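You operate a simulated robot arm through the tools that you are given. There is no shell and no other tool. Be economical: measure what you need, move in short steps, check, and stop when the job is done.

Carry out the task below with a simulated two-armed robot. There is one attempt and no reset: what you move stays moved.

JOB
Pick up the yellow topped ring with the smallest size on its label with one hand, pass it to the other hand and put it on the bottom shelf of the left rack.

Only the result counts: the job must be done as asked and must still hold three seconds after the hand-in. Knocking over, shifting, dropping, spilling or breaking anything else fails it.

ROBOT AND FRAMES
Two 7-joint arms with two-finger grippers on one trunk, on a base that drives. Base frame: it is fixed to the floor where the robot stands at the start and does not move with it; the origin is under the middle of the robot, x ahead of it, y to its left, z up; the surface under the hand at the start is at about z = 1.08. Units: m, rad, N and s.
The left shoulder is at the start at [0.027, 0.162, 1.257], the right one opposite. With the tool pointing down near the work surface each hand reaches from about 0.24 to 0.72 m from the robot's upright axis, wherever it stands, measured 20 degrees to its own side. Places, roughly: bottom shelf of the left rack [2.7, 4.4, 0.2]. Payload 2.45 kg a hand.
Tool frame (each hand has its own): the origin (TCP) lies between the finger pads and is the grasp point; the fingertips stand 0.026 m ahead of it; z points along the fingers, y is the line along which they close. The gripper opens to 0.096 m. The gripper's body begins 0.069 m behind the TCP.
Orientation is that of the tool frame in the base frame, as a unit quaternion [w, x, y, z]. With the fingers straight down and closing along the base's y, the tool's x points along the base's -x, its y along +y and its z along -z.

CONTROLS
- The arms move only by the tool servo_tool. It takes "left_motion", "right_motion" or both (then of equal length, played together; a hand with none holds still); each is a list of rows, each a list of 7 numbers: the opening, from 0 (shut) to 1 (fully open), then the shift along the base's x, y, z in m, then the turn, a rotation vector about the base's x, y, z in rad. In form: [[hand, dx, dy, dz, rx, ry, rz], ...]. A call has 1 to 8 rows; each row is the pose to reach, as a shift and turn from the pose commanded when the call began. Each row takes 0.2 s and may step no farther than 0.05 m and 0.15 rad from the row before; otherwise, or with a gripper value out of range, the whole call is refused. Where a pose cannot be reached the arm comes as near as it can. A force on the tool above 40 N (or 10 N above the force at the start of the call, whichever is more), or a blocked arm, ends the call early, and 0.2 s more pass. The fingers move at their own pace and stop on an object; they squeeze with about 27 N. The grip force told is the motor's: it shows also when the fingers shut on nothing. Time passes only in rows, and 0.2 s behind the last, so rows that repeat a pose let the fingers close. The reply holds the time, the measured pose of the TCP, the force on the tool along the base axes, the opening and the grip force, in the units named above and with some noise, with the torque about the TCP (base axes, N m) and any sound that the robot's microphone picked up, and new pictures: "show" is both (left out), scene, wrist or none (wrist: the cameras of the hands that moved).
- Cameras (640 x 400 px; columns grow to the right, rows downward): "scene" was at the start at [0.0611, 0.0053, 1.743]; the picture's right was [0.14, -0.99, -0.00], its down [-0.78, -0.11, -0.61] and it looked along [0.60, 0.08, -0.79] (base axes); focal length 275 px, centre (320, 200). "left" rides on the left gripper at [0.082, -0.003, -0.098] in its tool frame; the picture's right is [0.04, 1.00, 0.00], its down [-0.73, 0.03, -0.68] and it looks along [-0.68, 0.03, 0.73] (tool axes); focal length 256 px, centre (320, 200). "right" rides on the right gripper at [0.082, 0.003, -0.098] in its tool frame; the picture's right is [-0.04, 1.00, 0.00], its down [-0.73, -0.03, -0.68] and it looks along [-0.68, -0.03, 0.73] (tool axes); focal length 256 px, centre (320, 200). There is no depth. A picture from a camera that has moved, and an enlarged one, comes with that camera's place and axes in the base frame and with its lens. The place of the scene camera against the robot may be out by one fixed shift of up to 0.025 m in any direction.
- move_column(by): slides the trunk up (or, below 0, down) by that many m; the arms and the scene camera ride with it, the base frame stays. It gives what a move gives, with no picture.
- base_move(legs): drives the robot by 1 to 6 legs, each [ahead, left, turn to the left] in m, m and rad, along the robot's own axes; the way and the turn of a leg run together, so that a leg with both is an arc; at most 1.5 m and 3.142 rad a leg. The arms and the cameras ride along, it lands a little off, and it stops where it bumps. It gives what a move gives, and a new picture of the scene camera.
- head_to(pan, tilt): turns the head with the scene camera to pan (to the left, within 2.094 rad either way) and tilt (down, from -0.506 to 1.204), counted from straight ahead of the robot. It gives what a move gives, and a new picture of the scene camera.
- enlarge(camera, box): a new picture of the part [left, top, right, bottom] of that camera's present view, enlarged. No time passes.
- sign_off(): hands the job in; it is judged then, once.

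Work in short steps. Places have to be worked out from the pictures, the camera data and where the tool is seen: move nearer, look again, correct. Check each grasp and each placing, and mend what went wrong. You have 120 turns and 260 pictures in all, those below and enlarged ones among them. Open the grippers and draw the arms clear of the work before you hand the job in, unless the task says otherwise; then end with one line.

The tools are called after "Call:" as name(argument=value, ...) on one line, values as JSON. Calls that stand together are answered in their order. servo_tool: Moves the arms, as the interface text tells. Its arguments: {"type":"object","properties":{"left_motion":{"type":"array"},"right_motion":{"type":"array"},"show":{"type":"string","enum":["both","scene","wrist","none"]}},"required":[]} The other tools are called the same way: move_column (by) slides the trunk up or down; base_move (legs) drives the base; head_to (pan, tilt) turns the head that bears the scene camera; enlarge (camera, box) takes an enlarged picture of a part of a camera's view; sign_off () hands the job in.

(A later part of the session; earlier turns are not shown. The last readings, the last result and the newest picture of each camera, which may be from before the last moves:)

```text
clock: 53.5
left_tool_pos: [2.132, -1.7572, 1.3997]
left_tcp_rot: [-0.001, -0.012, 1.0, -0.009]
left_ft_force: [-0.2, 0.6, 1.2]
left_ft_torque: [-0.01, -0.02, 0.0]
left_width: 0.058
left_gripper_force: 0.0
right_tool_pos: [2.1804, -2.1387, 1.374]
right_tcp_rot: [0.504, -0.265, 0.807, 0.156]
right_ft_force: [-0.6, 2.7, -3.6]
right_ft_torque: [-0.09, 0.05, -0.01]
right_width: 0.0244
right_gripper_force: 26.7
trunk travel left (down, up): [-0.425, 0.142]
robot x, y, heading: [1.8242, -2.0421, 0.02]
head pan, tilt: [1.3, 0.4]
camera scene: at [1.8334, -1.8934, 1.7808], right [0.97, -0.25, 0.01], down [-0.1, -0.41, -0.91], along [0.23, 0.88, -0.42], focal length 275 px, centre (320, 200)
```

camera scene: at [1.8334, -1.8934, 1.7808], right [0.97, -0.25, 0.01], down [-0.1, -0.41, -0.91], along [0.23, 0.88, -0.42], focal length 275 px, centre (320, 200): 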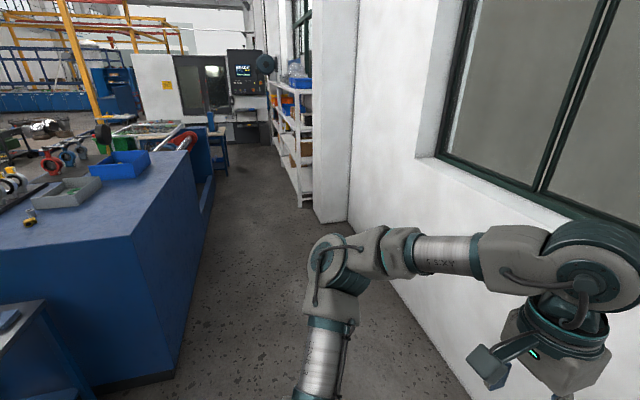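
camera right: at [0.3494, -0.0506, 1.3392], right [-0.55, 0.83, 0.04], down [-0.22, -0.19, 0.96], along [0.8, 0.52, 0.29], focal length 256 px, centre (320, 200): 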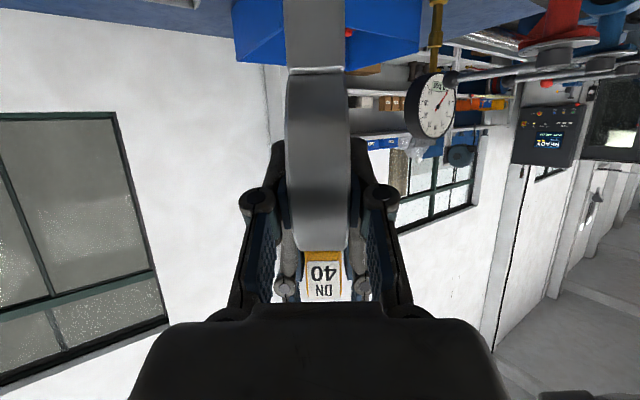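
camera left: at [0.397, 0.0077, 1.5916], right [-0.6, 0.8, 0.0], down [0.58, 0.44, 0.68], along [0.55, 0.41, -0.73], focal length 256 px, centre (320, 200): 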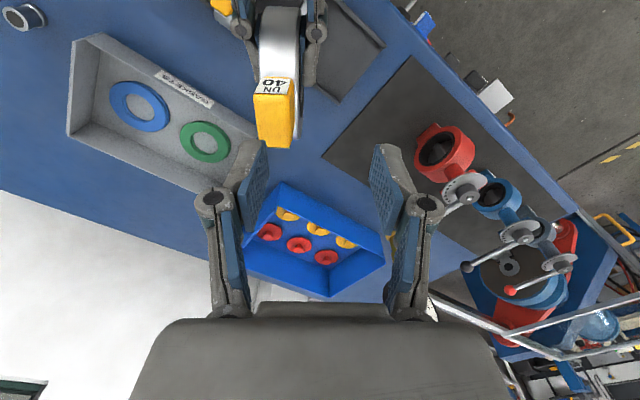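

The aisle behind the bench is clear, with the rack front at x≈2.5. I straighten heading and strafe left along the aisle.

Call:
base_move(legs=[[0.02, 0, -0.02], [0, 1.5, 0], [0, 1.5, 0], [0, 1.3, 0]])

Call:
head_to(pan=0.75, tilt=0.6)

```text
clock: 54.7
left_tool_pos: [2.1438, -1.8644, 1.4195]
left_tcp_rot: [0.001, -0.003, 1.0, 0.03]
left_ft_force: [0.4, -1.3, -0.2]
left_ft_torque: [0.16, -0.03, -0.01]
left_width: 0.0576
left_gripper_force: 0.0
right_tool_pos: [2.1822, -2.2379, 1.3674]
right_tcp_rot: [0.52, -0.241, 0.802, 0.169]
right_ft_force: [2.6, -6.6, -5.0]
right_ft_torque: [0.03, 0.14, 0.16]
right_width: 0.025
right_gripper_force: 26.8
trunk travel left (down, up): [-0.425, 0.142]
robot x, y, heading: [1.8405, -2.041, 0.002]
head pan, tilt: [1.3, 0.4]
stopped in leg 2: the robot was blocked; the commanded pose is now the measured one
camera scene: at [1.8554, -1.9947, 1.7886], right [0.96, -0.27, -0.01], down [-0.11, -0.35, -0.93], along [0.24, 0.9, -0.37], focal length 275 px, centre (320, 200)
```

scene: 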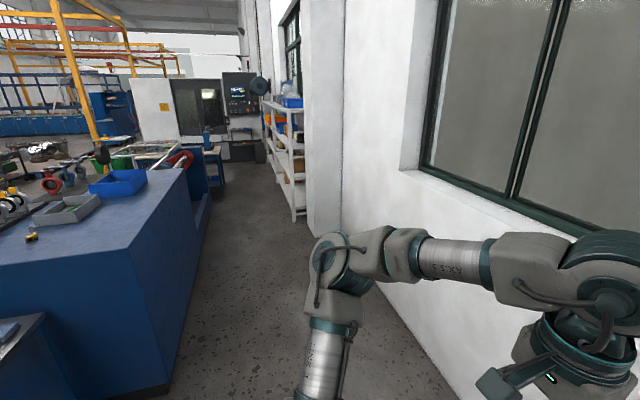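

```text
clock: 55.7
left_tool_pos: [2.1298, -1.8601, 1.4226]
left_tcp_rot: [0.008, -0.005, 1.0, 0.026]
left_ft_force: [-1.5, 0.2, 0.7]
left_ft_torque: [-0.03, -0.08, -0.06]
left_width: 0.0575
left_gripper_force: 0.0
right_tool_pos: [2.1694, -2.2343, 1.3731]
right_tcp_rot: [0.525, -0.244, 0.798, 0.167]
right_ft_force: [1.1, -4.3, -6.1]
right_ft_torque: [-0.04, 0.12, 0.01]
right_width: 0.0249
right_gripper_force: 26.7
trunk travel left (down, up): [-0.425, 0.142]
robot x, y, heading: [1.8427, -2.0392, 0.005]
head pan, tilt: [0.75, 0.6]
camera scene: at [1.8786, -2.0162, 1.7698], right [0.69, -0.73, -0.01], down [-0.41, -0.37, -0.83], along [0.6, 0.58, -0.55], focal length 275 px, centre (320, 200)
```

scene: 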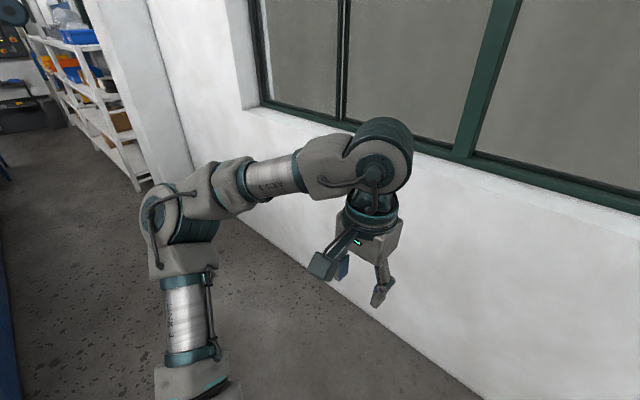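

The strafe was blocked at once and the body reads as leaning slightly right. I look down around the base to find what it is.

Call:
head_to(pan=1.57, tilt=1.1)

Call:
head_to(pan=-1.57, tilt=1.1)

Call:
head_to(pan=0, tilt=1.15)

```text
clock: 56.9
left_tool_pos: [2.1422, -1.8763, 1.4202]
left_tcp_rot: [0.0, -0.005, 0.999, 0.033]
left_ft_force: [-0.7, -1.4, 0.6]
left_ft_torque: [0.12, -0.04, -0.02]
left_width: 0.0574
left_gripper_force: 0.0
right_tool_pos: [2.1849, -2.256, 1.3632]
right_tcp_rot: [0.521, -0.237, 0.802, 0.173]
right_ft_force: [2.8, -6.6, -5.2]
right_ft_torque: [0.02, 0.15, 0.1]
right_width: 0.025
right_gripper_force: 27.3
trunk travel left (down, up): [-0.425, 0.142]
robot x, y, heading: [1.8389, -2.0435, 0.004]
head pan, tilt: [1.571, 1.1]
camera scene: at [1.8283, -2.078, 1.7305], right [1.0, 0.01, 0.0], down [0.0, -0.86, -0.5], along [-0.01, 0.5, -0.86], focal length 275 px, centre (320, 200)
```

scene: 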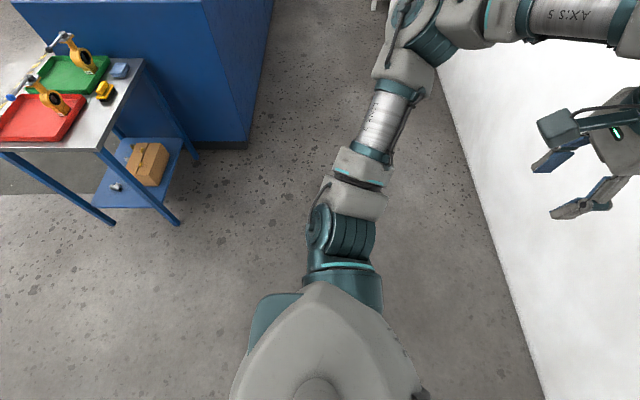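

```text
clock: 59.5
left_tool_pos: [2.1367, -1.8134, 1.4148]
left_tcp_rot: [0.003, -0.005, 1.0, 0.008]
left_ft_force: [-1.1, 0.8, 0.6]
left_ft_torque: [-0.05, -0.07, -0.01]
left_width: 0.0576
left_gripper_force: 0.2
right_tool_pos: [2.1735, -2.1855, 1.3764]
right_tcp_rot: [0.521, -0.254, 0.8, 0.155]
right_ft_force: [-0.5, 0.3, -3.5]
right_ft_torque: [-0.14, 0.14, -0.09]
right_width: 0.0249
right_gripper_force: 27.4
trunk travel left (down, up): [-0.425, 0.142]
robot x, y, heading: [1.8438, -2.0334, 0.002]
head pan, tilt: [-1.571, 1.1]
camera scene: at [1.8249, -2.0697, 1.7303], right [-1.0, 0.0, 0.0], down [0.0, 0.88, -0.47], along [0.0, -0.47, -0.88], focal length 275 px, centre (320, 200)
```

scene: 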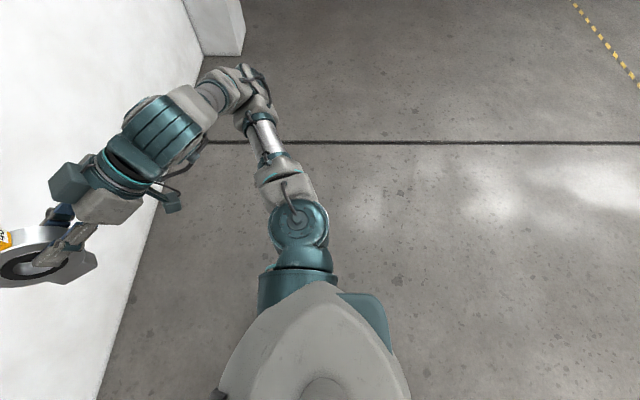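

```text
clock: 61.2
left_tool_pos: [2.1394, -1.7256, 1.4022]
left_tcp_rot: [0.004, -0.007, 1.0, -0.017]
left_ft_force: [-0.1, 0.2, 0.7]
left_ft_torque: [-0.11, 0.04, 0.02]
left_width: 0.0575
left_gripper_force: 0.0
right_tool_pos: [2.1757, -2.1056, 1.3816]
right_tcp_rot: [0.514, -0.271, 0.802, 0.14]
right_ft_force: [-2.4, 4.9, -3.8]
right_ft_torque: [-0.14, 0.11, -0.04]
right_width: 0.0249
right_gripper_force: 26.7
trunk travel left (down, up): [-0.425, 0.142]
robot x, y, heading: [1.8448, -2.0181, 0.001]
head pan, tilt: [0.0, 1.15]
camera scene: at [1.8834, -1.9613, 1.7258], right [0.0, -1.0, 0.04], down [-0.91, -0.02, -0.41], along [0.41, -0.03, -0.91], focal length 275 px, centre (320, 200)
```

scene: 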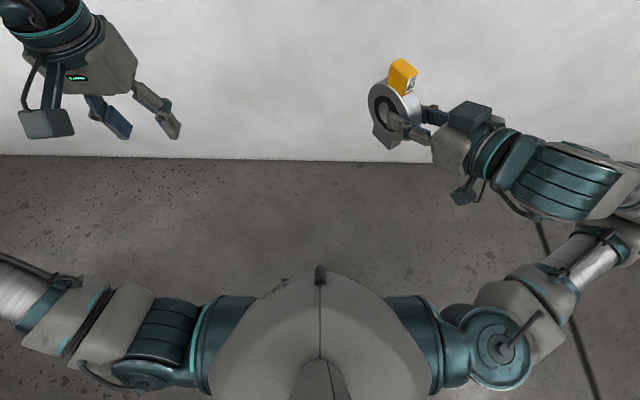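

Nothing is touching; the body is slowly swaying sideways after the stop. I lower the trunk (needed anyway) to calm it, then check it settles.

Call:
move_column(by=-0.3)

Call:
head_to(pan=1.3, tilt=0.6)

Call:
servo_tool(right_motion=[[0, 0, 0, 0, 0, 0, 0], [0, 0, 0, 0, 0, 0, 0], [0, 0, 0, 0, 0, 0, 0], [0, 0, 0, 0, 0, 0, 0], [0, 0, 0, 0, 0, 0, 0], [0, 0, 0, 0, 0, 0, 0], [0, 0, 0, 0, 0, 0, 0]], show="none")

```text
clock: 61.7
left_tool_pos: [2.1335, -1.9152, 1.4169]
left_tcp_rot: [0.005, -0.003, 0.999, 0.045]
left_ft_force: [-1.0, -0.9, -0.2]
left_ft_torque: [0.14, -0.06, -0.02]
left_width: 0.0577
left_gripper_force: 0.0
right_tool_pos: [2.1734, -2.2859, 1.3517]
right_tcp_rot: [0.526, -0.232, 0.798, 0.179]
right_ft_force: [-0.4, -6.3, -6.2]
right_ft_torque: [0.0, 0.05, 0.05]
right_width: 0.0251
right_gripper_force: 27.7
trunk travel left (down, up): [-0.414, 0.152]
robot x, y, heading: [1.8431, -2.0441, 0.003]
head pan, tilt: [0.0, 1.15]
stopped: the arm was blocked; the commanded pose is now the measured one
```

```text
clock: 63.2
left_tool_pos: [2.137, -1.7665, 1.3997]
left_tcp_rot: [0.003, -0.006, 1.0, -0.005]
left_ft_force: [0.5, 0.2, -0.2]
left_ft_torque: [0.0, 0.1, 0.06]
left_width: 0.0575
left_gripper_force: 0.1
right_tool_pos: [2.1722, -2.1386, 1.3708]
right_tcp_rot: [0.517, -0.266, 0.8, 0.146]
right_ft_force: [-0.7, 4.8, -4.8]
right_ft_torque: [-0.1, 0.12, -0.04]
right_width: 0.0246
right_gripper_force: 26.8
trunk travel left (down, up): [-0.414, 0.152]
robot x, y, heading: [1.8452, -2.0219, 0.002]
head pan, tilt: [1.3, 0.6]
camera scene: at [1.8506, -1.87, 1.7525], right [0.96, -0.27, 0.01], down [-0.15, -0.58, -0.8], along [0.22, 0.77, -0.6], focal length 275 px, centre (320, 200)
```

scene: 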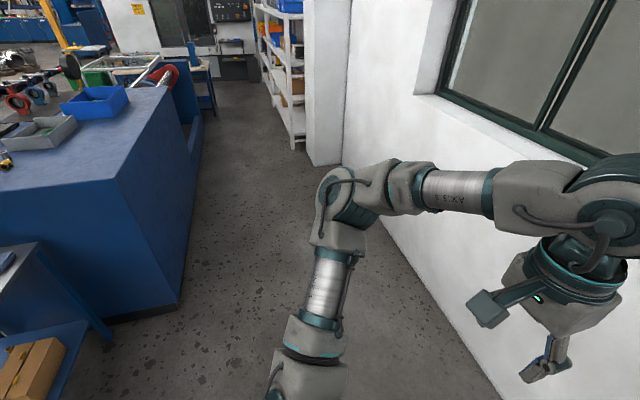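

```text
clock: 63.7
left_tool_pos: [2.1299, -1.9488, 1.4214]
left_tcp_rot: [0.007, -0.003, 0.999, 0.053]
left_ft_force: [-1.2, -1.8, 0.8]
left_ft_torque: [0.11, -0.12, -0.04]
left_width: 0.0577
left_gripper_force: 0.1
right_tool_pos: [2.1691, -2.312, 1.3521]
right_tcp_rot: [0.531, -0.226, 0.796, 0.183]
right_ft_force: [-0.7, -5.3, -6.2]
right_ft_torque: [-0.03, 0.07, 0.05]
right_width: 0.0254
right_gripper_force: 27.2
trunk travel left (down, up): [-0.414, 0.152]
robot x, y, heading: [1.8432, -2.046, 0.001]
head pan, tilt: [1.3, 0.6]
stopped in row 2 (right hand): the arm was blocked; the commanded pose is now the measured one
```

The body is rocking side to side about ±0.1 m at hand height. I let time pass without motion and sample whether it decays.

Call:
head_to(pan=1.3, tilt=0.61)

Call:
head_to(pan=1.3, tilt=0.6)

Call:
head_to(pan=1.3, tilt=0.61)

Call:
head_to(pan=1.3, tilt=0.6)

```text
clock: 64.3
left_tool_pos: [2.1382, -1.827, 1.4066]
left_tcp_rot: [0.002, -0.004, 1.0, 0.01]
left_ft_force: [2.0, 0.8, -0.3]
left_ft_torque: [0.07, 0.22, -0.01]
left_width: 0.0578
left_gripper_force: 0.2
right_tool_pos: [2.1721, -2.1878, 1.3706]
right_tcp_rot: [0.525, -0.251, 0.798, 0.154]
right_ft_force: [0.3, 3.5, -3.8]
right_ft_torque: [-0.07, 0.12, -0.01]
right_width: 0.025
right_gripper_force: 27.2
trunk travel left (down, up): [-0.414, 0.152]
robot x, y, heading: [1.8395, -2.0306, -0.01]
head pan, tilt: [1.3, 0.611]
camera scene: at [1.8584, -1.8737, 1.7497], right [0.96, -0.27, 0.01], down [-0.16, -0.59, -0.79], along [0.22, 0.76, -0.61], focal length 275 px, centre (320, 200)
```

scene: 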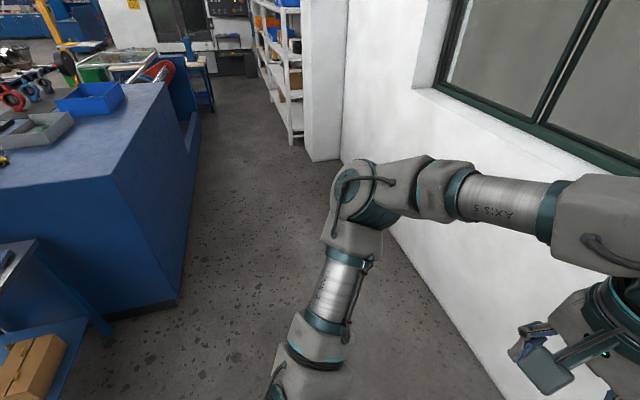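

```text
clock: 64.9
left_tool_pos: [2.1369, -1.8834, 1.4128]
left_tcp_rot: [0.002, -0.005, 0.999, 0.033]
left_ft_force: [0.7, -1.7, -0.8]
left_ft_torque: [0.03, 0.03, 0.01]
left_width: 0.0578
left_gripper_force: 0.0
right_tool_pos: [2.1756, -2.2604, 1.3606]
right_tcp_rot: [0.536, -0.231, 0.796, 0.162]
right_ft_force: [-0.7, -3.2, -3.0]
right_ft_torque: [-0.06, 0.21, 0.07]
right_width: 0.0251
right_gripper_force: 27.1
trunk travel left (down, up): [-0.414, 0.152]
robot x, y, heading: [1.8435, -2.0434, 0.006]
head pan, tilt: [1.3, 0.6]
camera scene: at [1.86, -2.0093, 1.7584], right [0.96, -0.27, -0.01], down [-0.16, -0.52, -0.84], along [0.22, 0.81, -0.54], focal length 275 px, centre (320, 200)
```

scene: 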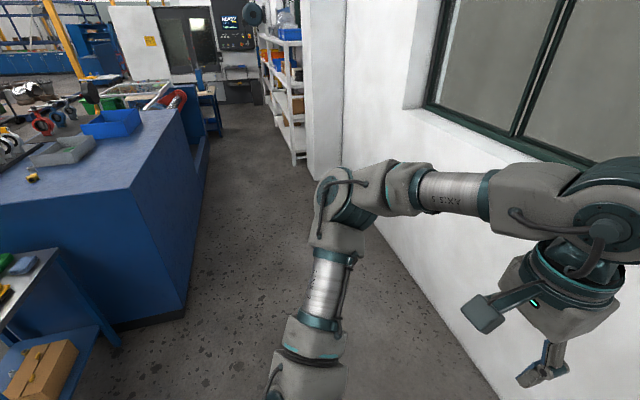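

```text
clock: 65.5
left_tool_pos: [2.1303, -1.9259, 1.4189]
left_tcp_rot: [0.007, -0.005, 0.999, 0.043]
left_ft_force: [0.2, -0.7, -0.4]
left_ft_torque: [0.02, -0.02, -0.07]
left_width: 0.0578
left_gripper_force: 0.0
right_tool_pos: [2.171, -2.2853, 1.3626]
right_tcp_rot: [0.534, -0.231, 0.795, 0.172]
right_ft_force: [0.1, -5.2, -4.4]
right_ft_torque: [-0.09, 0.15, 0.05]
right_width: 0.0252
right_gripper_force: 26.5
trunk travel left (down, up): [-0.414, 0.152]
robot x, y, heading: [1.8458, -2.0519, 0.004]
head pan, tilt: [1.3, 0.611]
camera scene: at [1.8491, -1.9877, 1.7578], right [0.96, -0.27, 0.0], down [-0.15, -0.54, -0.82], along [0.22, 0.8, -0.57], focal length 275 px, centre (320, 200)
```

scene: 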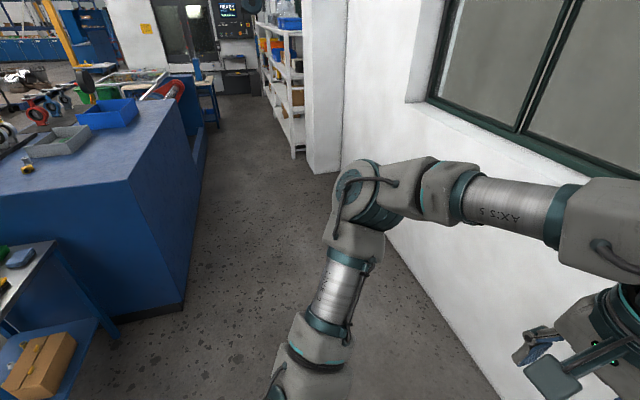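

```text
clock: 66.1
left_tool_pos: [2.1353, -1.8085, 1.4056]
left_tcp_rot: [0.004, -0.006, 1.0, 0.006]
left_ft_force: [0.6, -0.1, 1.0]
left_ft_torque: [0.01, 0.1, 0.04]
left_width: 0.0576
left_gripper_force: 0.0
right_tool_pos: [2.1719, -2.174, 1.3723]
right_tcp_rot: [0.523, -0.259, 0.798, 0.153]
right_ft_force: [1.1, 5.5, -4.0]
right_ft_torque: [-0.14, 0.17, 0.01]
right_width: 0.025
right_gripper_force: 26.7
trunk travel left (down, up): [-0.414, 0.152]
robot x, y, heading: [1.8448, -2.029, 0.0]
head pan, tilt: [1.3, 0.6]
camera scene: at [1.8552, -1.88, 1.7529], right [0.96, -0.27, 0.01], down [-0.15, -0.58, -0.8], along [0.22, 0.77, -0.6], focal length 275 px, centre (320, 200)
```

scene: 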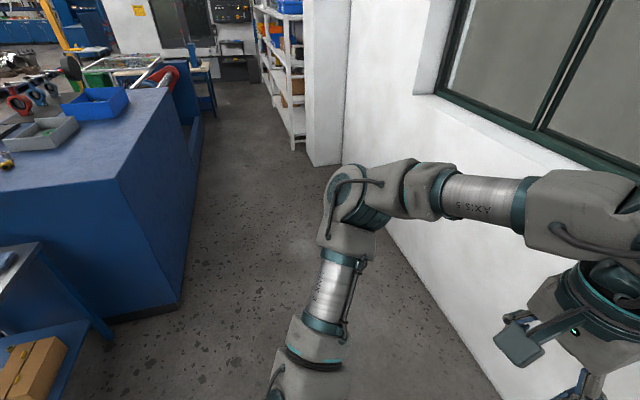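

The sway is lateral and nearly undamped, apparently excited by strafing. I turn to face along the aisle instead, so that I can drive forward.

Call:
base_move(legs=[[0, 0, 0.5]])

Call:
head_to(pan=0.6, tilt=0.6)

Call:
head_to(pan=0.6, tilt=0.61)

```text
clock: 67.0
left_tool_pos: [2.1207, -1.8185, 1.4077]
left_tcp_rot: [0.004, -0.031, 0.999, 0.012]
left_ft_force: [1.3, 1.9, 0.1]
left_ft_torque: [-0.12, 0.09, -0.02]
left_width: 0.0576
left_gripper_force: 0.1
right_tool_pos: [2.1759, -2.1869, 1.3786]
right_tcp_rot: [0.536, -0.265, 0.785, 0.164]
right_ft_force: [-0.5, 8.7, -3.8]
right_ft_torque: [-0.11, 0.17, -0.08]
right_width: 0.0258
right_gripper_force: 26.6
trunk travel left (down, up): [-0.414, 0.152]
robot x, y, heading: [1.8417, -2.0405, 0.053]
head pan, tilt: [1.3, 0.6]
stopped in leg 1: the robot was blocked; the commanded pose is now the measured one
camera scene: at [1.8522, -1.9276, 1.7561], right [0.98, -0.21, 0.0], down [-0.13, -0.57, -0.81], along [0.17, 0.79, -0.58], focal length 275 px, centre (320, 200)
```

scene: 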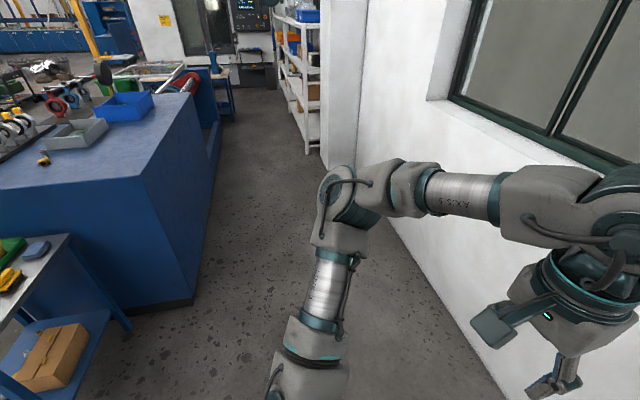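

```text
clock: 68.1
left_tool_pos: [2.1161, -1.8049, 1.4076]
left_tcp_rot: [0.006, -0.032, 0.999, 0.01]
left_ft_force: [-0.2, 1.4, 0.2]
left_ft_torque: [-0.05, 0.04, 0.02]
left_width: 0.0575
left_gripper_force: 0.1
right_tool_pos: [2.1698, -2.1674, 1.3777]
right_tcp_rot: [0.534, -0.272, 0.785, 0.159]
right_ft_force: [0.2, 5.2, -5.5]
right_ft_torque: [-0.13, 0.12, -0.07]
right_width: 0.0258
right_gripper_force: 26.9
trunk travel left (down, up): [-0.414, 0.152]
robot x, y, heading: [1.8439, -2.0362, 0.056]
head pan, tilt: [0.6, 0.6]
camera scene: at [1.8948, -1.9179, 1.7542], right [0.61, -0.79, 0.03], down [-0.45, -0.38, -0.81], along [0.65, 0.48, -0.59], focal length 275 px, centre (320, 200)
```

scene: 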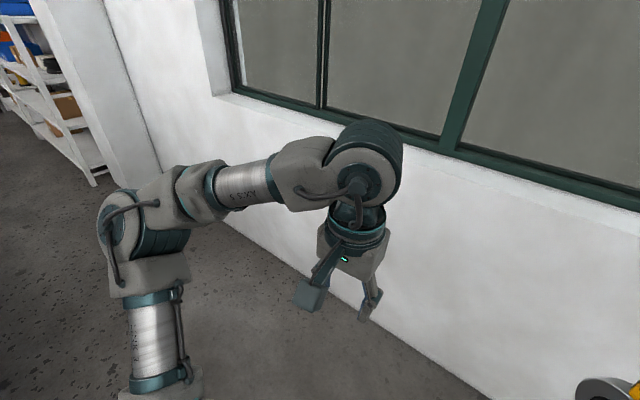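

```text
clock: 68.7
left_tool_pos: [2.1222, -1.9153, 1.4154]
left_tcp_rot: [0.003, -0.031, 0.998, 0.046]
left_ft_force: [-1.3, 0.2, -2.0]
left_ft_torque: [0.0, -0.12, -0.02]
left_width: 0.0574
left_gripper_force: 0.2
right_tool_pos: [2.1836, -2.2851, 1.3607]
right_tcp_rot: [0.54, -0.24, 0.786, 0.184]
right_ft_force: [1.9, -1.9, -6.4]
right_ft_torque: [-0.09, 0.14, 0.07]
right_width: 0.0259
right_gripper_force: 27.0
trunk travel left (down, up): [-0.414, 0.152]
robot x, y, heading: [1.8399, -2.0528, 0.059]
head pan, tilt: [0.6, 0.611]
camera scene: at [1.9066, -2.0819, 1.7557], right [0.61, -0.79, -0.04], down [-0.46, -0.31, -0.83], along [0.64, 0.53, -0.56], focal length 275 px, centre (320, 200)
```

scene: 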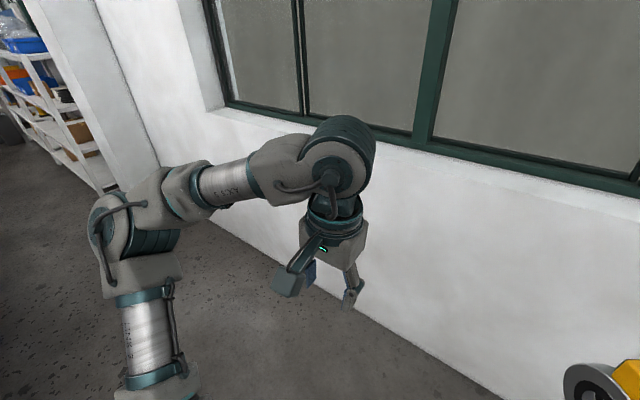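

The false "blocked" stops come from the sway. I try to lower the trunk in small steps to calm it.

Call:
move_column(by=-0.05)

Call:
move_column(by=-0.1)

Call:
move_column(by=-0.1)

Call:
move_column(by=-0.1)

```text
clock: 69.0
left_tool_pos: [2.113, -1.7716, 1.3973]
left_tcp_rot: [0.005, -0.035, 0.999, -0.003]
left_ft_force: [2.0, 1.4, 1.6]
left_ft_torque: [-0.19, 0.1, 0.02]
left_width: 0.0575
left_gripper_force: 0.0
right_tool_pos: [2.1731, -2.1533, 1.3859]
right_tcp_rot: [0.542, -0.259, 0.786, 0.148]
right_ft_force: [0.0, 5.4, -3.7]
right_ft_torque: [-0.1, 0.19, 0.03]
right_width: 0.0259
right_gripper_force: 27.5
trunk travel left (down, up): [-0.411, 0.156]
robot x, y, heading: [1.8419, -2.0381, 0.057]
head pan, tilt: [0.6, 0.611]
stopped: the arm was blocked; the commanded pose is now the measured one
```

```text
clock: 69.6
left_tool_pos: [2.1182, -1.9363, 1.3981]
left_tcp_rot: [0.006, -0.029, 0.998, 0.052]
left_ft_force: [-1.6, -1.6, 0.0]
left_ft_torque: [0.17, -0.06, 0.0]
left_width: 0.0575
left_gripper_force: 0.1
right_tool_pos: [2.1795, -2.3073, 1.3426]
right_tcp_rot: [0.548, -0.225, 0.786, 0.177]
right_ft_force: [-0.5, -4.7, -5.4]
right_ft_torque: [-0.09, 0.12, 0.0]
right_width: 0.0259
right_gripper_force: 27.5
trunk travel left (down, up): [-0.391, 0.175]
robot x, y, heading: [1.8452, -2.0556, 0.056]
head pan, tilt: [0.6, 0.611]
stopped: the arm was blocked; the commanded pose is now the measured one
```

```text
clock: 70.0
left_tool_pos: [2.1088, -1.7777, 1.3664]
left_tcp_rot: [0.006, -0.034, 0.999, -0.002]
left_ft_force: [0.7, 2.4, -0.4]
left_ft_torque: [-0.19, 0.13, -0.01]
left_width: 0.0579
left_gripper_force: 0.1
right_tool_pos: [2.1722, -2.1642, 1.357]
right_tcp_rot: [0.547, -0.247, 0.788, 0.137]
right_ft_force: [-0.7, 7.0, -3.4]
right_ft_torque: [-0.08, 0.25, -0.03]
right_width: 0.0256
right_gripper_force: 27.0
trunk travel left (down, up): [-0.379, 0.188]
robot x, y, heading: [1.8429, -2.0396, 0.059]
head pan, tilt: [0.6, 0.611]
stopped: the arm was blocked; the commanded pose is now the measured one
```

```text
clock: 71.4
left_tool_pos: [2.1081, -1.8894, 1.2834]
left_tcp_rot: [0.01, -0.029, 0.999, 0.037]
left_ft_force: [-0.4, -1.1, 0.8]
left_ft_torque: [0.05, -0.08, -0.05]
left_width: 0.0576
left_gripper_force: 0.1
right_tool_pos: [2.1957, -2.27, 1.2232]
right_tcp_rot: [0.528, -0.217, 0.804, 0.166]
right_ft_force: [0.6, -4.6, -4.8]
right_ft_torque: [-0.14, 0.21, 0.01]
right_width: 0.0261
right_gripper_force: 26.7
trunk travel left (down, up): [-0.279, 0.288]
robot x, y, heading: [1.8467, -2.057, 0.054]
head pan, tilt: [0.6, 0.611]
```

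Progress: the trunk is down 0.15. I continue down.

Call:
move_column(by=-0.1)

Call:
move_column(by=-0.1)

Call:
head_to(pan=0.0, tilt=0.9)

Call:
head_to(pan=0.0, tilt=0.91)

```text
clock: 72.7
left_tool_pos: [2.1045, -1.7925, 1.1712]
left_tcp_rot: [0.01, -0.032, 0.999, 0.004]
left_ft_force: [-0.4, 1.2, 0.1]
left_ft_torque: [-0.12, 0.01, 0.03]
left_width: 0.0573
left_gripper_force: 0.1
right_tool_pos: [2.2317, -2.1805, 1.0951]
right_tcp_rot: [0.47, -0.227, 0.839, 0.157]
right_ft_force: [-1.3, 4.7, -2.7]
right_ft_torque: [-0.12, 0.18, -0.03]
right_width: 0.0258
right_gripper_force: 27.1
trunk travel left (down, up): [-0.179, 0.388]
robot x, y, heading: [1.8445, -2.0356, 0.054]
head pan, tilt: [0.6, 0.611]
```

```text
clock: 74.0
left_tool_pos: [2.1391, -1.882, 1.0634]
left_tcp_rot: [-0.034, -0.028, 0.998, 0.034]
left_ft_force: [-0.6, -0.9, -0.1]
left_ft_torque: [0.06, -0.01, 0.0]
left_width: 0.0575
left_gripper_force: 0.0
right_tool_pos: [2.2841, -2.2597, 0.9174]
right_tcp_rot: [0.391, -0.194, 0.878, 0.197]
right_ft_force: [0.1, -4.2, -4.4]
right_ft_torque: [-0.13, 0.16, 0.05]
right_width: 0.026
right_gripper_force: 26.7
trunk travel left (down, up): [-0.079, 0.488]
robot x, y, heading: [1.8451, -2.0569, 0.053]
head pan, tilt: [0.6, 0.611]
```

```text
clock: 75.0
left_tool_pos: [2.1411, -1.8405, 1.0559]
left_tcp_rot: [-0.036, -0.03, 0.999, 0.019]
left_ft_force: [-0.4, -0.2, 0.4]
left_ft_torque: [0.01, 0.01, -0.02]
left_width: 0.0575
left_gripper_force: 0.1
right_tool_pos: [2.2846, -2.2255, 0.9214]
right_tcp_rot: [0.388, -0.2, 0.881, 0.185]
right_ft_force: [0.5, -0.3, -4.5]
right_ft_torque: [-0.15, 0.13, -0.01]
right_width: 0.0257
right_gripper_force: 27.0
trunk travel left (down, up): [-0.079, 0.488]
robot x, y, heading: [1.8429, -2.046, 0.059]
head pan, tilt: [0.0, 0.901]
camera scene: at [2.1564, -2.0586, 1.368], right [0.05, -1.0, -0.02], down [-0.79, -0.03, -0.62], along [0.61, 0.05, -0.79], focal length 275 px, centre (320, 200)
```

scene: 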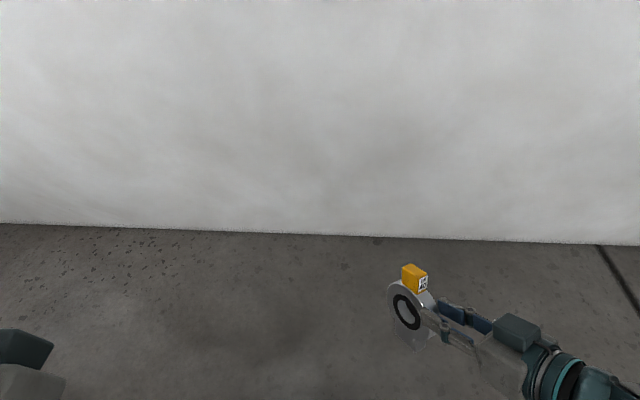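

```text
clock: 75.6
left_tool_pos: [2.1424, -1.8736, 1.0613]
left_tcp_rot: [-0.034, -0.029, 0.999, 0.031]
left_ft_force: [-0.2, -1.0, 0.2]
left_ft_torque: [0.04, -0.01, 0.02]
left_width: 0.0577
left_gripper_force: 0.2
right_tool_pos: [2.2842, -2.2525, 0.9174]
right_tcp_rot: [0.39, -0.195, 0.878, 0.195]
right_ft_force: [1.2, -3.2, -4.9]
right_ft_torque: [-0.12, 0.14, 0.06]
right_width: 0.0257
right_gripper_force: 26.7
trunk travel left (down, up): [-0.079, 0.488]
robot x, y, heading: [1.8484, -2.0545, 0.053]
head pan, tilt: [0.0, 0.909]
camera scene: at [2.1545, -2.0771, 1.3678], right [0.05, -1.0, -0.03], down [-0.79, -0.03, -0.61], along [0.61, 0.05, -0.79], focal length 275 px, centre (320, 200)
```

scene: 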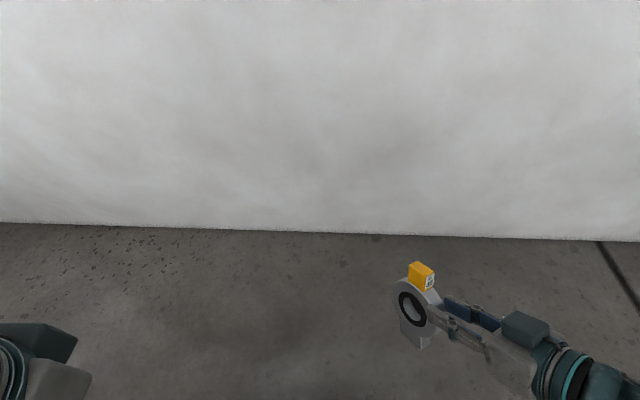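

The sway is now small with the trunk low (the trunk also leans forward). I turn to face along the aisle.

Call:
base_move(legs=[[0, 0, 0.75], [0, 0, 0.76]])

```text
clock: 80.0
left_tool_pos: [1.6327, -1.7404, 1.054]
left_tcp_rot: [0.032, 0.708, -0.705, 0.017]
left_ft_force: [-0.2, 0.6, 0.7]
left_ft_torque: [-0.02, -0.03, -0.02]
left_width: 0.0577
left_gripper_force: 0.0
right_tool_pos: [2.0242, -1.6188, 0.9278]
right_tcp_rot: [-0.158, 0.755, -0.497, -0.398]
right_ft_force: [-2.6, 0.1, -4.2]
right_ft_torque: [-0.14, -0.15, 0.0]
right_width: 0.0256
right_gripper_force: 26.9
trunk travel left (down, up): [-0.079, 0.488]
robot x, y, heading: [1.839, -2.0461, 1.57]
head pan, tilt: [0.0, 0.909]
camera scene: at [1.8207, -1.7358, 1.3679], right [1.0, 0.0, 0.01], down [0.0, -0.79, -0.61], along [0.01, 0.61, -0.79], focal length 275 px, centre (320, 200)
```

scene: 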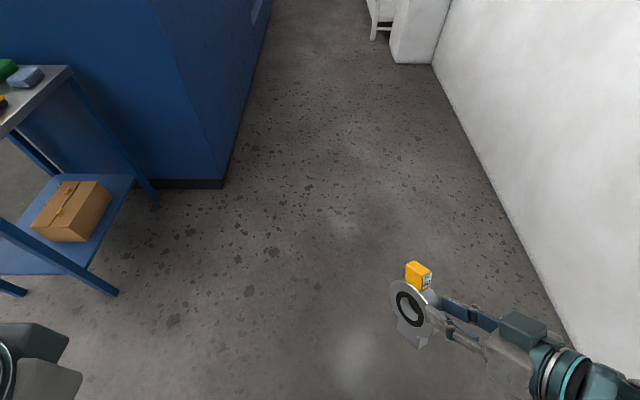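

Turned cleanly. I drive forward along the aisle, then look.

Call:
base_move(legs=[[1.5, 0, 0], [1.5, 0, 0]])

Call:
head_to(pan=0, tilt=0.35)

```text
clock: 94.6
left_tool_pos: [1.7154, 1.2857, 1.0571]
left_tcp_rot: [-0.035, -0.702, 0.712, -0.01]
left_ft_force: [-0.5, 0.9, 0.2]
left_ft_torque: [-0.02, 0.0, -0.01]
left_width: 0.0577
left_gripper_force: 0.0
right_tool_pos: [2.1079, 1.4032, 0.9291]
right_tcp_rot: [-0.16, 0.745, -0.508, -0.402]
right_ft_force: [-0.2, 0.2, -5.1]
right_ft_torque: [-0.12, -0.09, 0.01]
right_width: 0.0257
right_gripper_force: 26.9
trunk travel left (down, up): [-0.079, 0.488]
robot x, y, heading: [1.9079, 0.9793, 1.553]
head pan, tilt: [0.0, 0.909]
camera scene: at [1.9062, 1.2908, 1.3681], right [1.0, -0.02, 0.0], down [-0.02, -0.79, -0.61], along [0.01, 0.61, -0.79], focal length 275 px, centre (320, 200)
```

scene: 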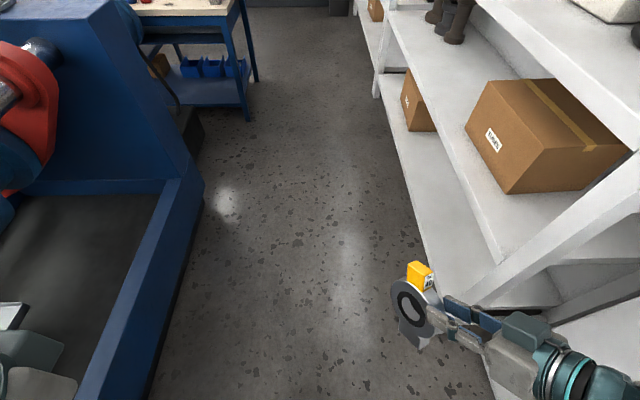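

```text
clock: 95.6
left_tool_pos: [1.7145, 1.2814, 1.0587]
left_tcp_rot: [-0.034, -0.702, 0.712, -0.01]
left_ft_force: [-0.5, -0.2, -0.1]
left_ft_torque: [-0.01, -0.02, -0.01]
left_width: 0.0577
left_gripper_force: 0.0
right_tool_pos: [2.1095, 1.4011, 0.9307]
right_tcp_rot: [-0.16, 0.743, -0.509, -0.405]
right_ft_force: [-0.3, 0.1, -4.3]
right_ft_torque: [-0.11, -0.14, 0.0]
right_width: 0.0255
right_gripper_force: 27.4
trunk travel left (down, up): [-0.079, 0.488]
robot x, y, heading: [1.9027, 0.978, 1.548]
head pan, tilt: [0.0, 0.351]
camera scene: at [1.9067, 1.309, 1.4161], right [1.0, -0.02, 0.0], down [-0.01, -0.35, -0.94], along [0.02, 0.94, -0.35], focal length 275 px, centre (320, 200)
```

scene: 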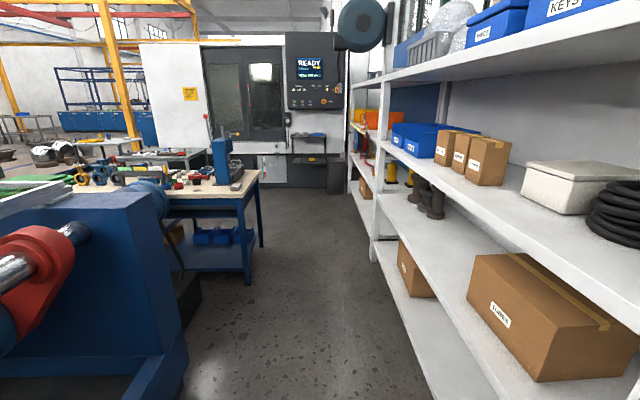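

The way is clear: left rack front x≈2.46 from y≈3.5, table end x≈1.33, machine at y≈5.8. I drive on to y≈4.4.

Call:
base_move(legs=[[1.3, 0.02, 0.03], [1.2, 0, 0], [0.95, 0, 0]])

Call:
head_to(pan=-1.2, tilt=0.7)

```text
clock: 98.4
left_tool_pos: [1.7969, 1.6511, 1.0579]
left_tcp_rot: [-0.055, -0.683, 0.729, 0.005]
left_ft_force: [3.2, 1.4, -4.1]
left_ft_torque: [-0.24, 0.3, 0.0]
left_width: 0.0574
left_gripper_force: 0.0
right_tool_pos: [2.1698, 1.7434, 0.9173]
right_tcp_rot: [-0.166, 0.736, -0.518, -0.404]
right_ft_force: [-11.3, -18.0, -4.6]
right_ft_torque: [1.29, -0.5, -1.41]
right_width: 0.0
right_gripper_force: 26.9
trunk travel left (down, up): [-0.079, 0.488]
robot x, y, heading: [1.9213, 1.3291, 1.499]
head pan, tilt: [0.0, 0.351]
stopped in leg 1: the robot was blocked; the commanded pose is now the measured one
camera scene: at [1.925, 1.6621, 1.4145], right [1.0, -0.07, 0.01], down [-0.02, -0.35, -0.94], along [0.07, 0.93, -0.35], focal length 275 px, centre (320, 200)
```

scene: 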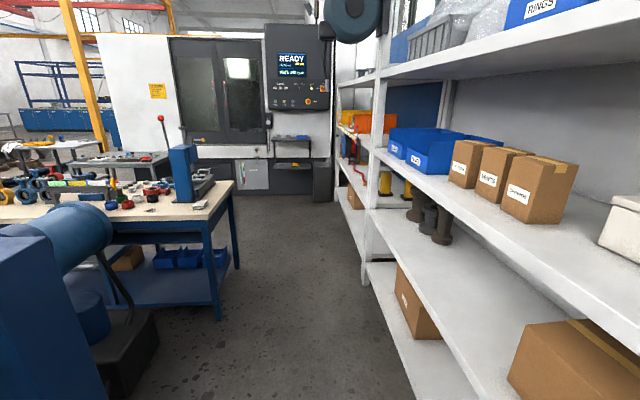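

```text
clock: 99.8
left_tool_pos: [1.7823, 1.6299, 1.0682]
left_tcp_rot: [-0.039, -0.681, 0.731, 0.009]
left_ft_force: [0.2, 0.6, -0.1]
left_ft_torque: [0.01, 0.01, 0.0]
left_width: 0.0575
left_gripper_force: 0.1
right_tool_pos: [2.1719, 1.7234, 0.9309]
right_tcp_rot: [-0.18, 0.726, -0.522, -0.409]
right_ft_force: [0.9, -0.3, 0.0]
right_ft_torque: [-0.02, -0.03, -0.01]
right_width: 0.0
right_gripper_force: 27.0
trunk travel left (down, up): [-0.079, 0.488]
robot x, y, heading: [1.9171, 1.3299, 1.492]
head pan, tilt: [-1.201, 0.7]
camera scene: at [2.02, 1.5519, 1.3939], right [0.29, -0.96, -0.02], down [-0.62, -0.17, -0.77], along [0.73, 0.24, -0.64], focal length 275 px, centre (320, 200)
```

scene: 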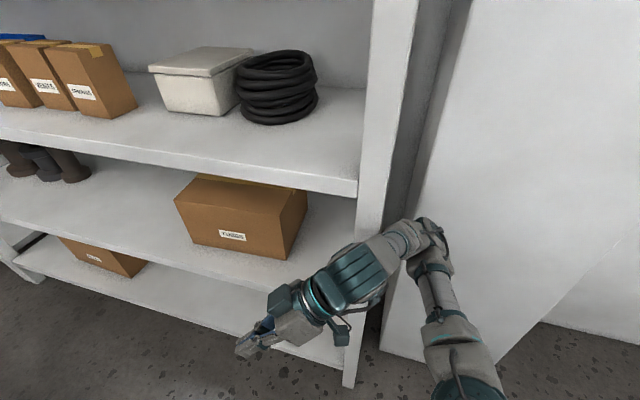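

The right elbow caught the rack's end post and the ring was lost from the grip. I look for the ring before moving anything else.

Call:
head_to(pan=-0.6, tilt=1.1)

Call:
head_to(pan=-1.6, tilt=1.0)

Call:
head_to(pan=0.3, tilt=1.0)

```text
clock: 100.8
left_tool_pos: [1.7815, 1.6297, 1.0682]
left_tcp_rot: [-0.039, -0.681, 0.731, 0.008]
left_ft_force: [-0.7, 1.3, 0.8]
left_ft_torque: [0.03, 0.01, 0.04]
left_width: 0.0574
left_gripper_force: 0.0
right_tool_pos: [2.1702, 1.724, 0.9313]
right_tcp_rot: [-0.179, 0.727, -0.522, -0.409]
right_ft_force: [0.4, 0.3, -0.8]
right_ft_torque: [0.03, 0.0, 0.02]
right_width: 0.0
right_gripper_force: 26.8
trunk travel left (down, up): [-0.079, 0.488]
robot x, y, heading: [1.9181, 1.3281, 1.494]
head pan, tilt: [-0.6, 1.1]
camera scene: at [1.9773, 1.5777, 1.3645], right [0.78, -0.63, -0.02], down [-0.56, -0.68, -0.47], along [0.28, 0.37, -0.88], focal length 275 px, centre (320, 200)
```

scene: 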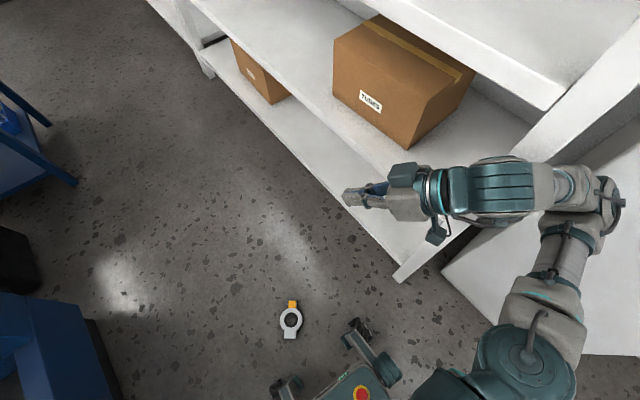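

```text
clock: 102.0
left_tool_pos: [1.782, 1.6301, 1.0671]
left_tcp_rot: [-0.04, -0.681, 0.731, 0.008]
left_ft_force: [0.1, -0.4, 0.8]
left_ft_torque: [-0.01, -0.02, 0.0]
left_width: 0.0576
left_gripper_force: 0.1
right_tool_pos: [2.1696, 1.7236, 0.9298]
right_tcp_rot: [-0.177, 0.728, -0.521, -0.409]
right_ft_force: [-1.0, -0.5, -0.4]
right_ft_torque: [-0.01, -0.04, -0.01]
right_width: 0.0
right_gripper_force: 27.0
trunk travel left (down, up): [-0.079, 0.488]
robot x, y, heading: [1.9188, 1.3314, 1.49]
head pan, tilt: [-1.6, 1.0]
camera scene: at [2.0056, 1.5217, 1.3693], right [-0.11, -0.99, -0.02], down [-0.84, 0.1, -0.53], along [0.53, -0.04, -0.84], focal length 275 px, centre (320, 200)
```

scene: 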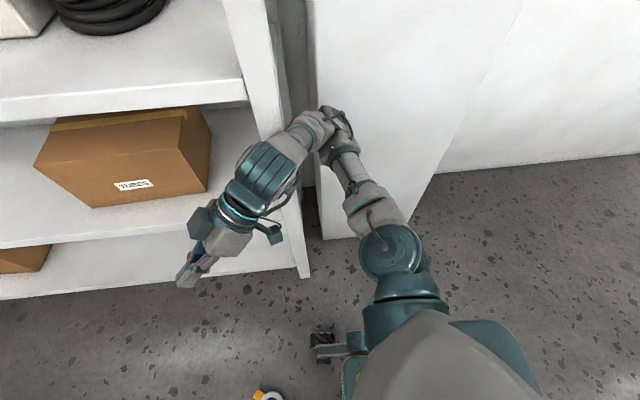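

```text
clock: 103.9
left_tool_pos: [1.7818, 1.631, 1.0684]
left_tcp_rot: [-0.04, -0.681, 0.731, 0.008]
left_ft_force: [0.2, -0.2, 0.5]
left_ft_torque: [-0.02, 0.03, 0.04]
left_width: 0.0575
left_gripper_force: 0.1
right_tool_pos: [2.1688, 1.7253, 0.9295]
right_tcp_rot: [-0.176, 0.729, -0.521, -0.408]
right_ft_force: [-0.7, 0.2, -0.4]
right_ft_torque: [0.01, 0.0, 0.01]
right_width: 0.0001
right_gripper_force: 27.0
trunk travel left (down, up): [-0.079, 0.488]
robot x, y, heading: [1.9168, 1.3316, 1.494]
head pan, tilt: [0.3, 1.0]
camera scene: at [1.9193, 1.5983, 1.371], right [0.98, 0.22, 0.0], down [0.18, -0.81, -0.56], along [-0.12, 0.55, -0.83], focal length 275 px, centre (320, 200)
```

scene: 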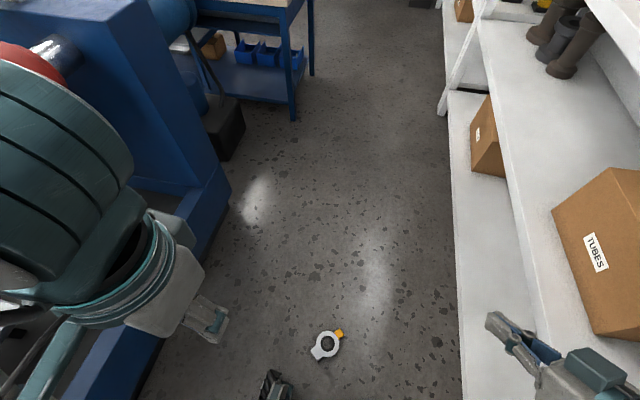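

The ring lies flat on the floor just ahead, at about (1.92, 1.76), and nothing else seems disturbed. First I free the right elbow by lowering and straightening both hands, starting with the left and gently with the right.

Call:
head_to(pan=-1.2, tilt=1.0)

Call:
servo_tool(left_motion=[[0.6, 0, 0, -0.04, 0, 0, 0], [0.6, 0, 0, -0.08, 0, 0, 0], [0.6, 0, 0, -0.12, 0, 0, 0], [0.6, 0, 0, -0.16, 0, 0, 0]], right_motion=[[0, -0.01, 0, -0.04, -0.11, -0.067, 0], [0, -0.02, 0, -0.08, -0.22, -0.134, 0], [0, -0.03, 0, -0.12, -0.33, -0.2, 0], [0, -0.04, 0, -0.16, -0.44, -0.267, 0]], show="scene")

```text
clock: 105.5
left_tool_pos: [1.7819, 1.631, 1.0676]
left_tcp_rot: [-0.04, -0.682, 0.73, 0.009]
left_ft_force: [0.7, 0.0, -0.3]
left_ft_torque: [-0.02, 0.01, 0.01]
left_width: 0.0573
left_gripper_force: 0.1
right_tool_pos: [2.1681, 1.7248, 0.9286]
right_tcp_rot: [-0.176, 0.729, -0.52, -0.408]
right_ft_force: [0.5, -0.6, 0.1]
right_ft_torque: [0.02, -0.03, 0.02]
right_width: 0.0001
right_gripper_force: 27.0
trunk travel left (down, up): [-0.079, 0.488]
robot x, y, heading: [1.9198, 1.3291, 1.492]
head pan, tilt: [-1.201, 1.0]
camera scene: at [2.0002, 1.5511, 1.3696], right [0.29, -0.96, -0.02], down [-0.81, -0.23, -0.54], along [0.52, 0.17, -0.84], focal length 275 px, centre (320, 200)
```

scene: 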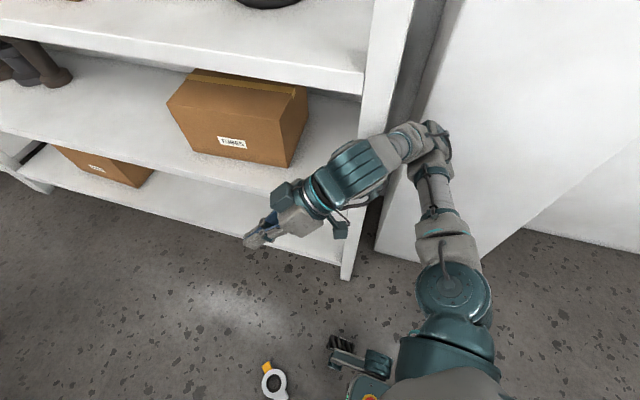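

```text
clock: 106.7
left_tool_pos: [1.8657, 1.639, 0.8898]
left_tcp_rot: [-0.052, -0.639, 0.767, 0.004]
left_ft_force: [2.2, -0.5, -0.8]
left_ft_torque: [0.03, 0.15, 0.0]
left_width: 0.0574
left_gripper_force: 0.0
right_tool_pos: [2.2187, 1.6912, 0.7509]
right_tcp_rot: [-0.082, 0.765, -0.615, -0.175]
right_ft_force: [-0.2, -0.2, -5.8]
right_ft_torque: [0.22, 0.12, -0.01]
right_width: 0.0
right_gripper_force: 26.8
right hand out of reach, approached as far as the arm can: row 1, 2, 3
trunk travel left (down, up): [-0.079, 0.488]
robot x, y, heading: [1.9607, 1.2957, 1.381]
head pan, tilt: [-1.201, 1.0]
stopped in row 4 (left hand): the arm was blocked; the commanded pose is now the measured one
camera scene: at [2.0093, 1.5212, 1.3702], right [0.18, -0.98, 0.0], down [-0.8, -0.14, -0.58], along [0.57, 0.11, -0.82], focal length 275 px, centre (320, 200)
```

scene: 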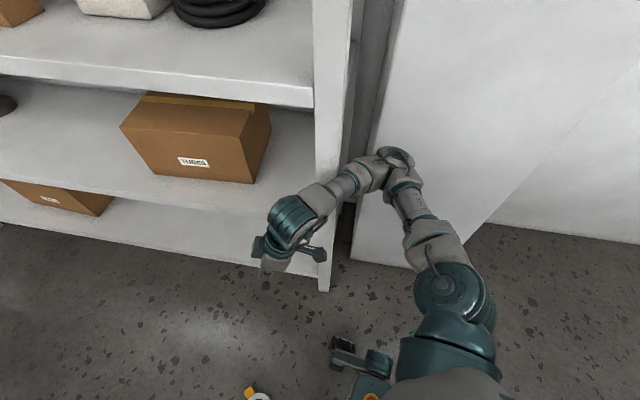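

The left arm got blocked and the base was twisted a little, so the left elbow probably touches the machine. I look at the left side before moving.

Call:
head_to(pan=1.2, tilt=1.0)

Call:
head_to(pan=1.9, tilt=0.9)

```text
clock: 108.9
left_tool_pos: [1.8705, 1.6305, 0.8981]
left_tcp_rot: [-0.048, -0.643, 0.764, 0.011]
left_ft_force: [0.0, 0.2, 0.0]
left_ft_torque: [0.01, 0.0, 0.0]
left_width: 0.0576
left_gripper_force: 0.1
right_tool_pos: [2.2139, 1.6799, 0.7507]
right_tcp_rot: [-0.074, 0.774, -0.604, -0.176]
right_ft_force: [0.2, 0.2, 0.0]
right_ft_torque: [0.0, 0.02, 0.01]
right_width: 0.0
right_gripper_force: 26.4
trunk travel left (down, up): [-0.079, 0.488]
robot x, y, heading: [1.9643, 1.2993, 1.39]
head pan, tilt: [1.201, 1.0]
camera scene: at [1.8875, 1.5459, 1.3656], right [0.52, 0.85, 0.03], down [0.74, -0.43, -0.52], along [-0.43, 0.3, -0.86], focal length 275 px, centre (320, 200)
```

scene: 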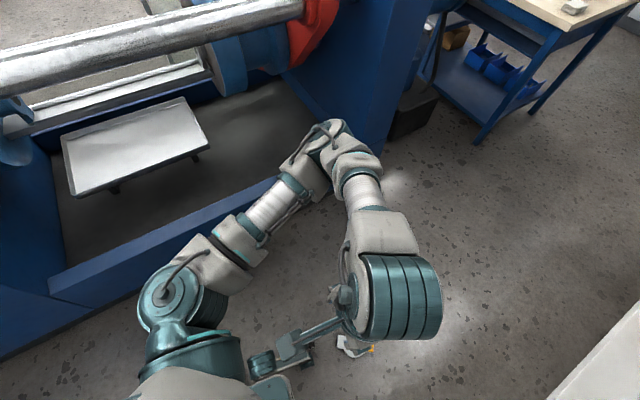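

```text
clock: 110.0
left_tool_pos: [1.8691, 1.6307, 0.8986]
left_tcp_rot: [-0.048, -0.642, 0.765, 0.011]
left_ft_force: [0.0, 1.0, -0.6]
left_ft_torque: [-0.01, -0.02, 0.0]
left_width: 0.0575
left_gripper_force: 0.1
right_tool_pos: [2.2134, 1.68, 0.7526]
right_tcp_rot: [-0.076, 0.774, -0.604, -0.176]
right_ft_force: [-0.7, 0.2, 0.7]
right_ft_torque: [-0.01, 0.0, 0.02]
right_width: 0.0
right_gripper_force: 27.4
trunk travel left (down, up): [-0.079, 0.488]
robot x, y, heading: [1.9642, 1.3014, 1.39]
head pan, tilt: [1.901, 0.901]
camera scene: at [1.8726, 1.4972, 1.3719], right [-0.15, 0.99, 0.01], down [0.8, 0.12, -0.59], along [-0.58, -0.08, -0.81], focal length 275 px, centre (320, 200)
```

scene: 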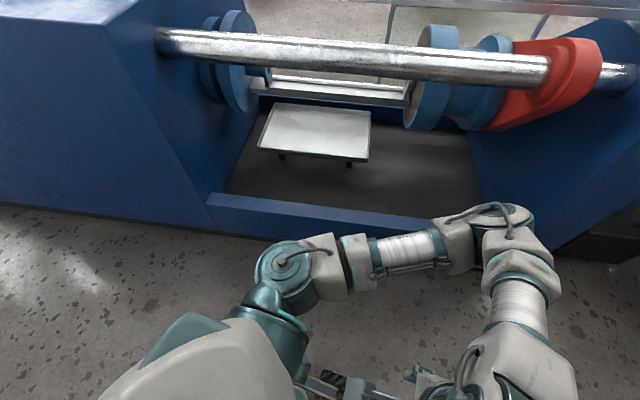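

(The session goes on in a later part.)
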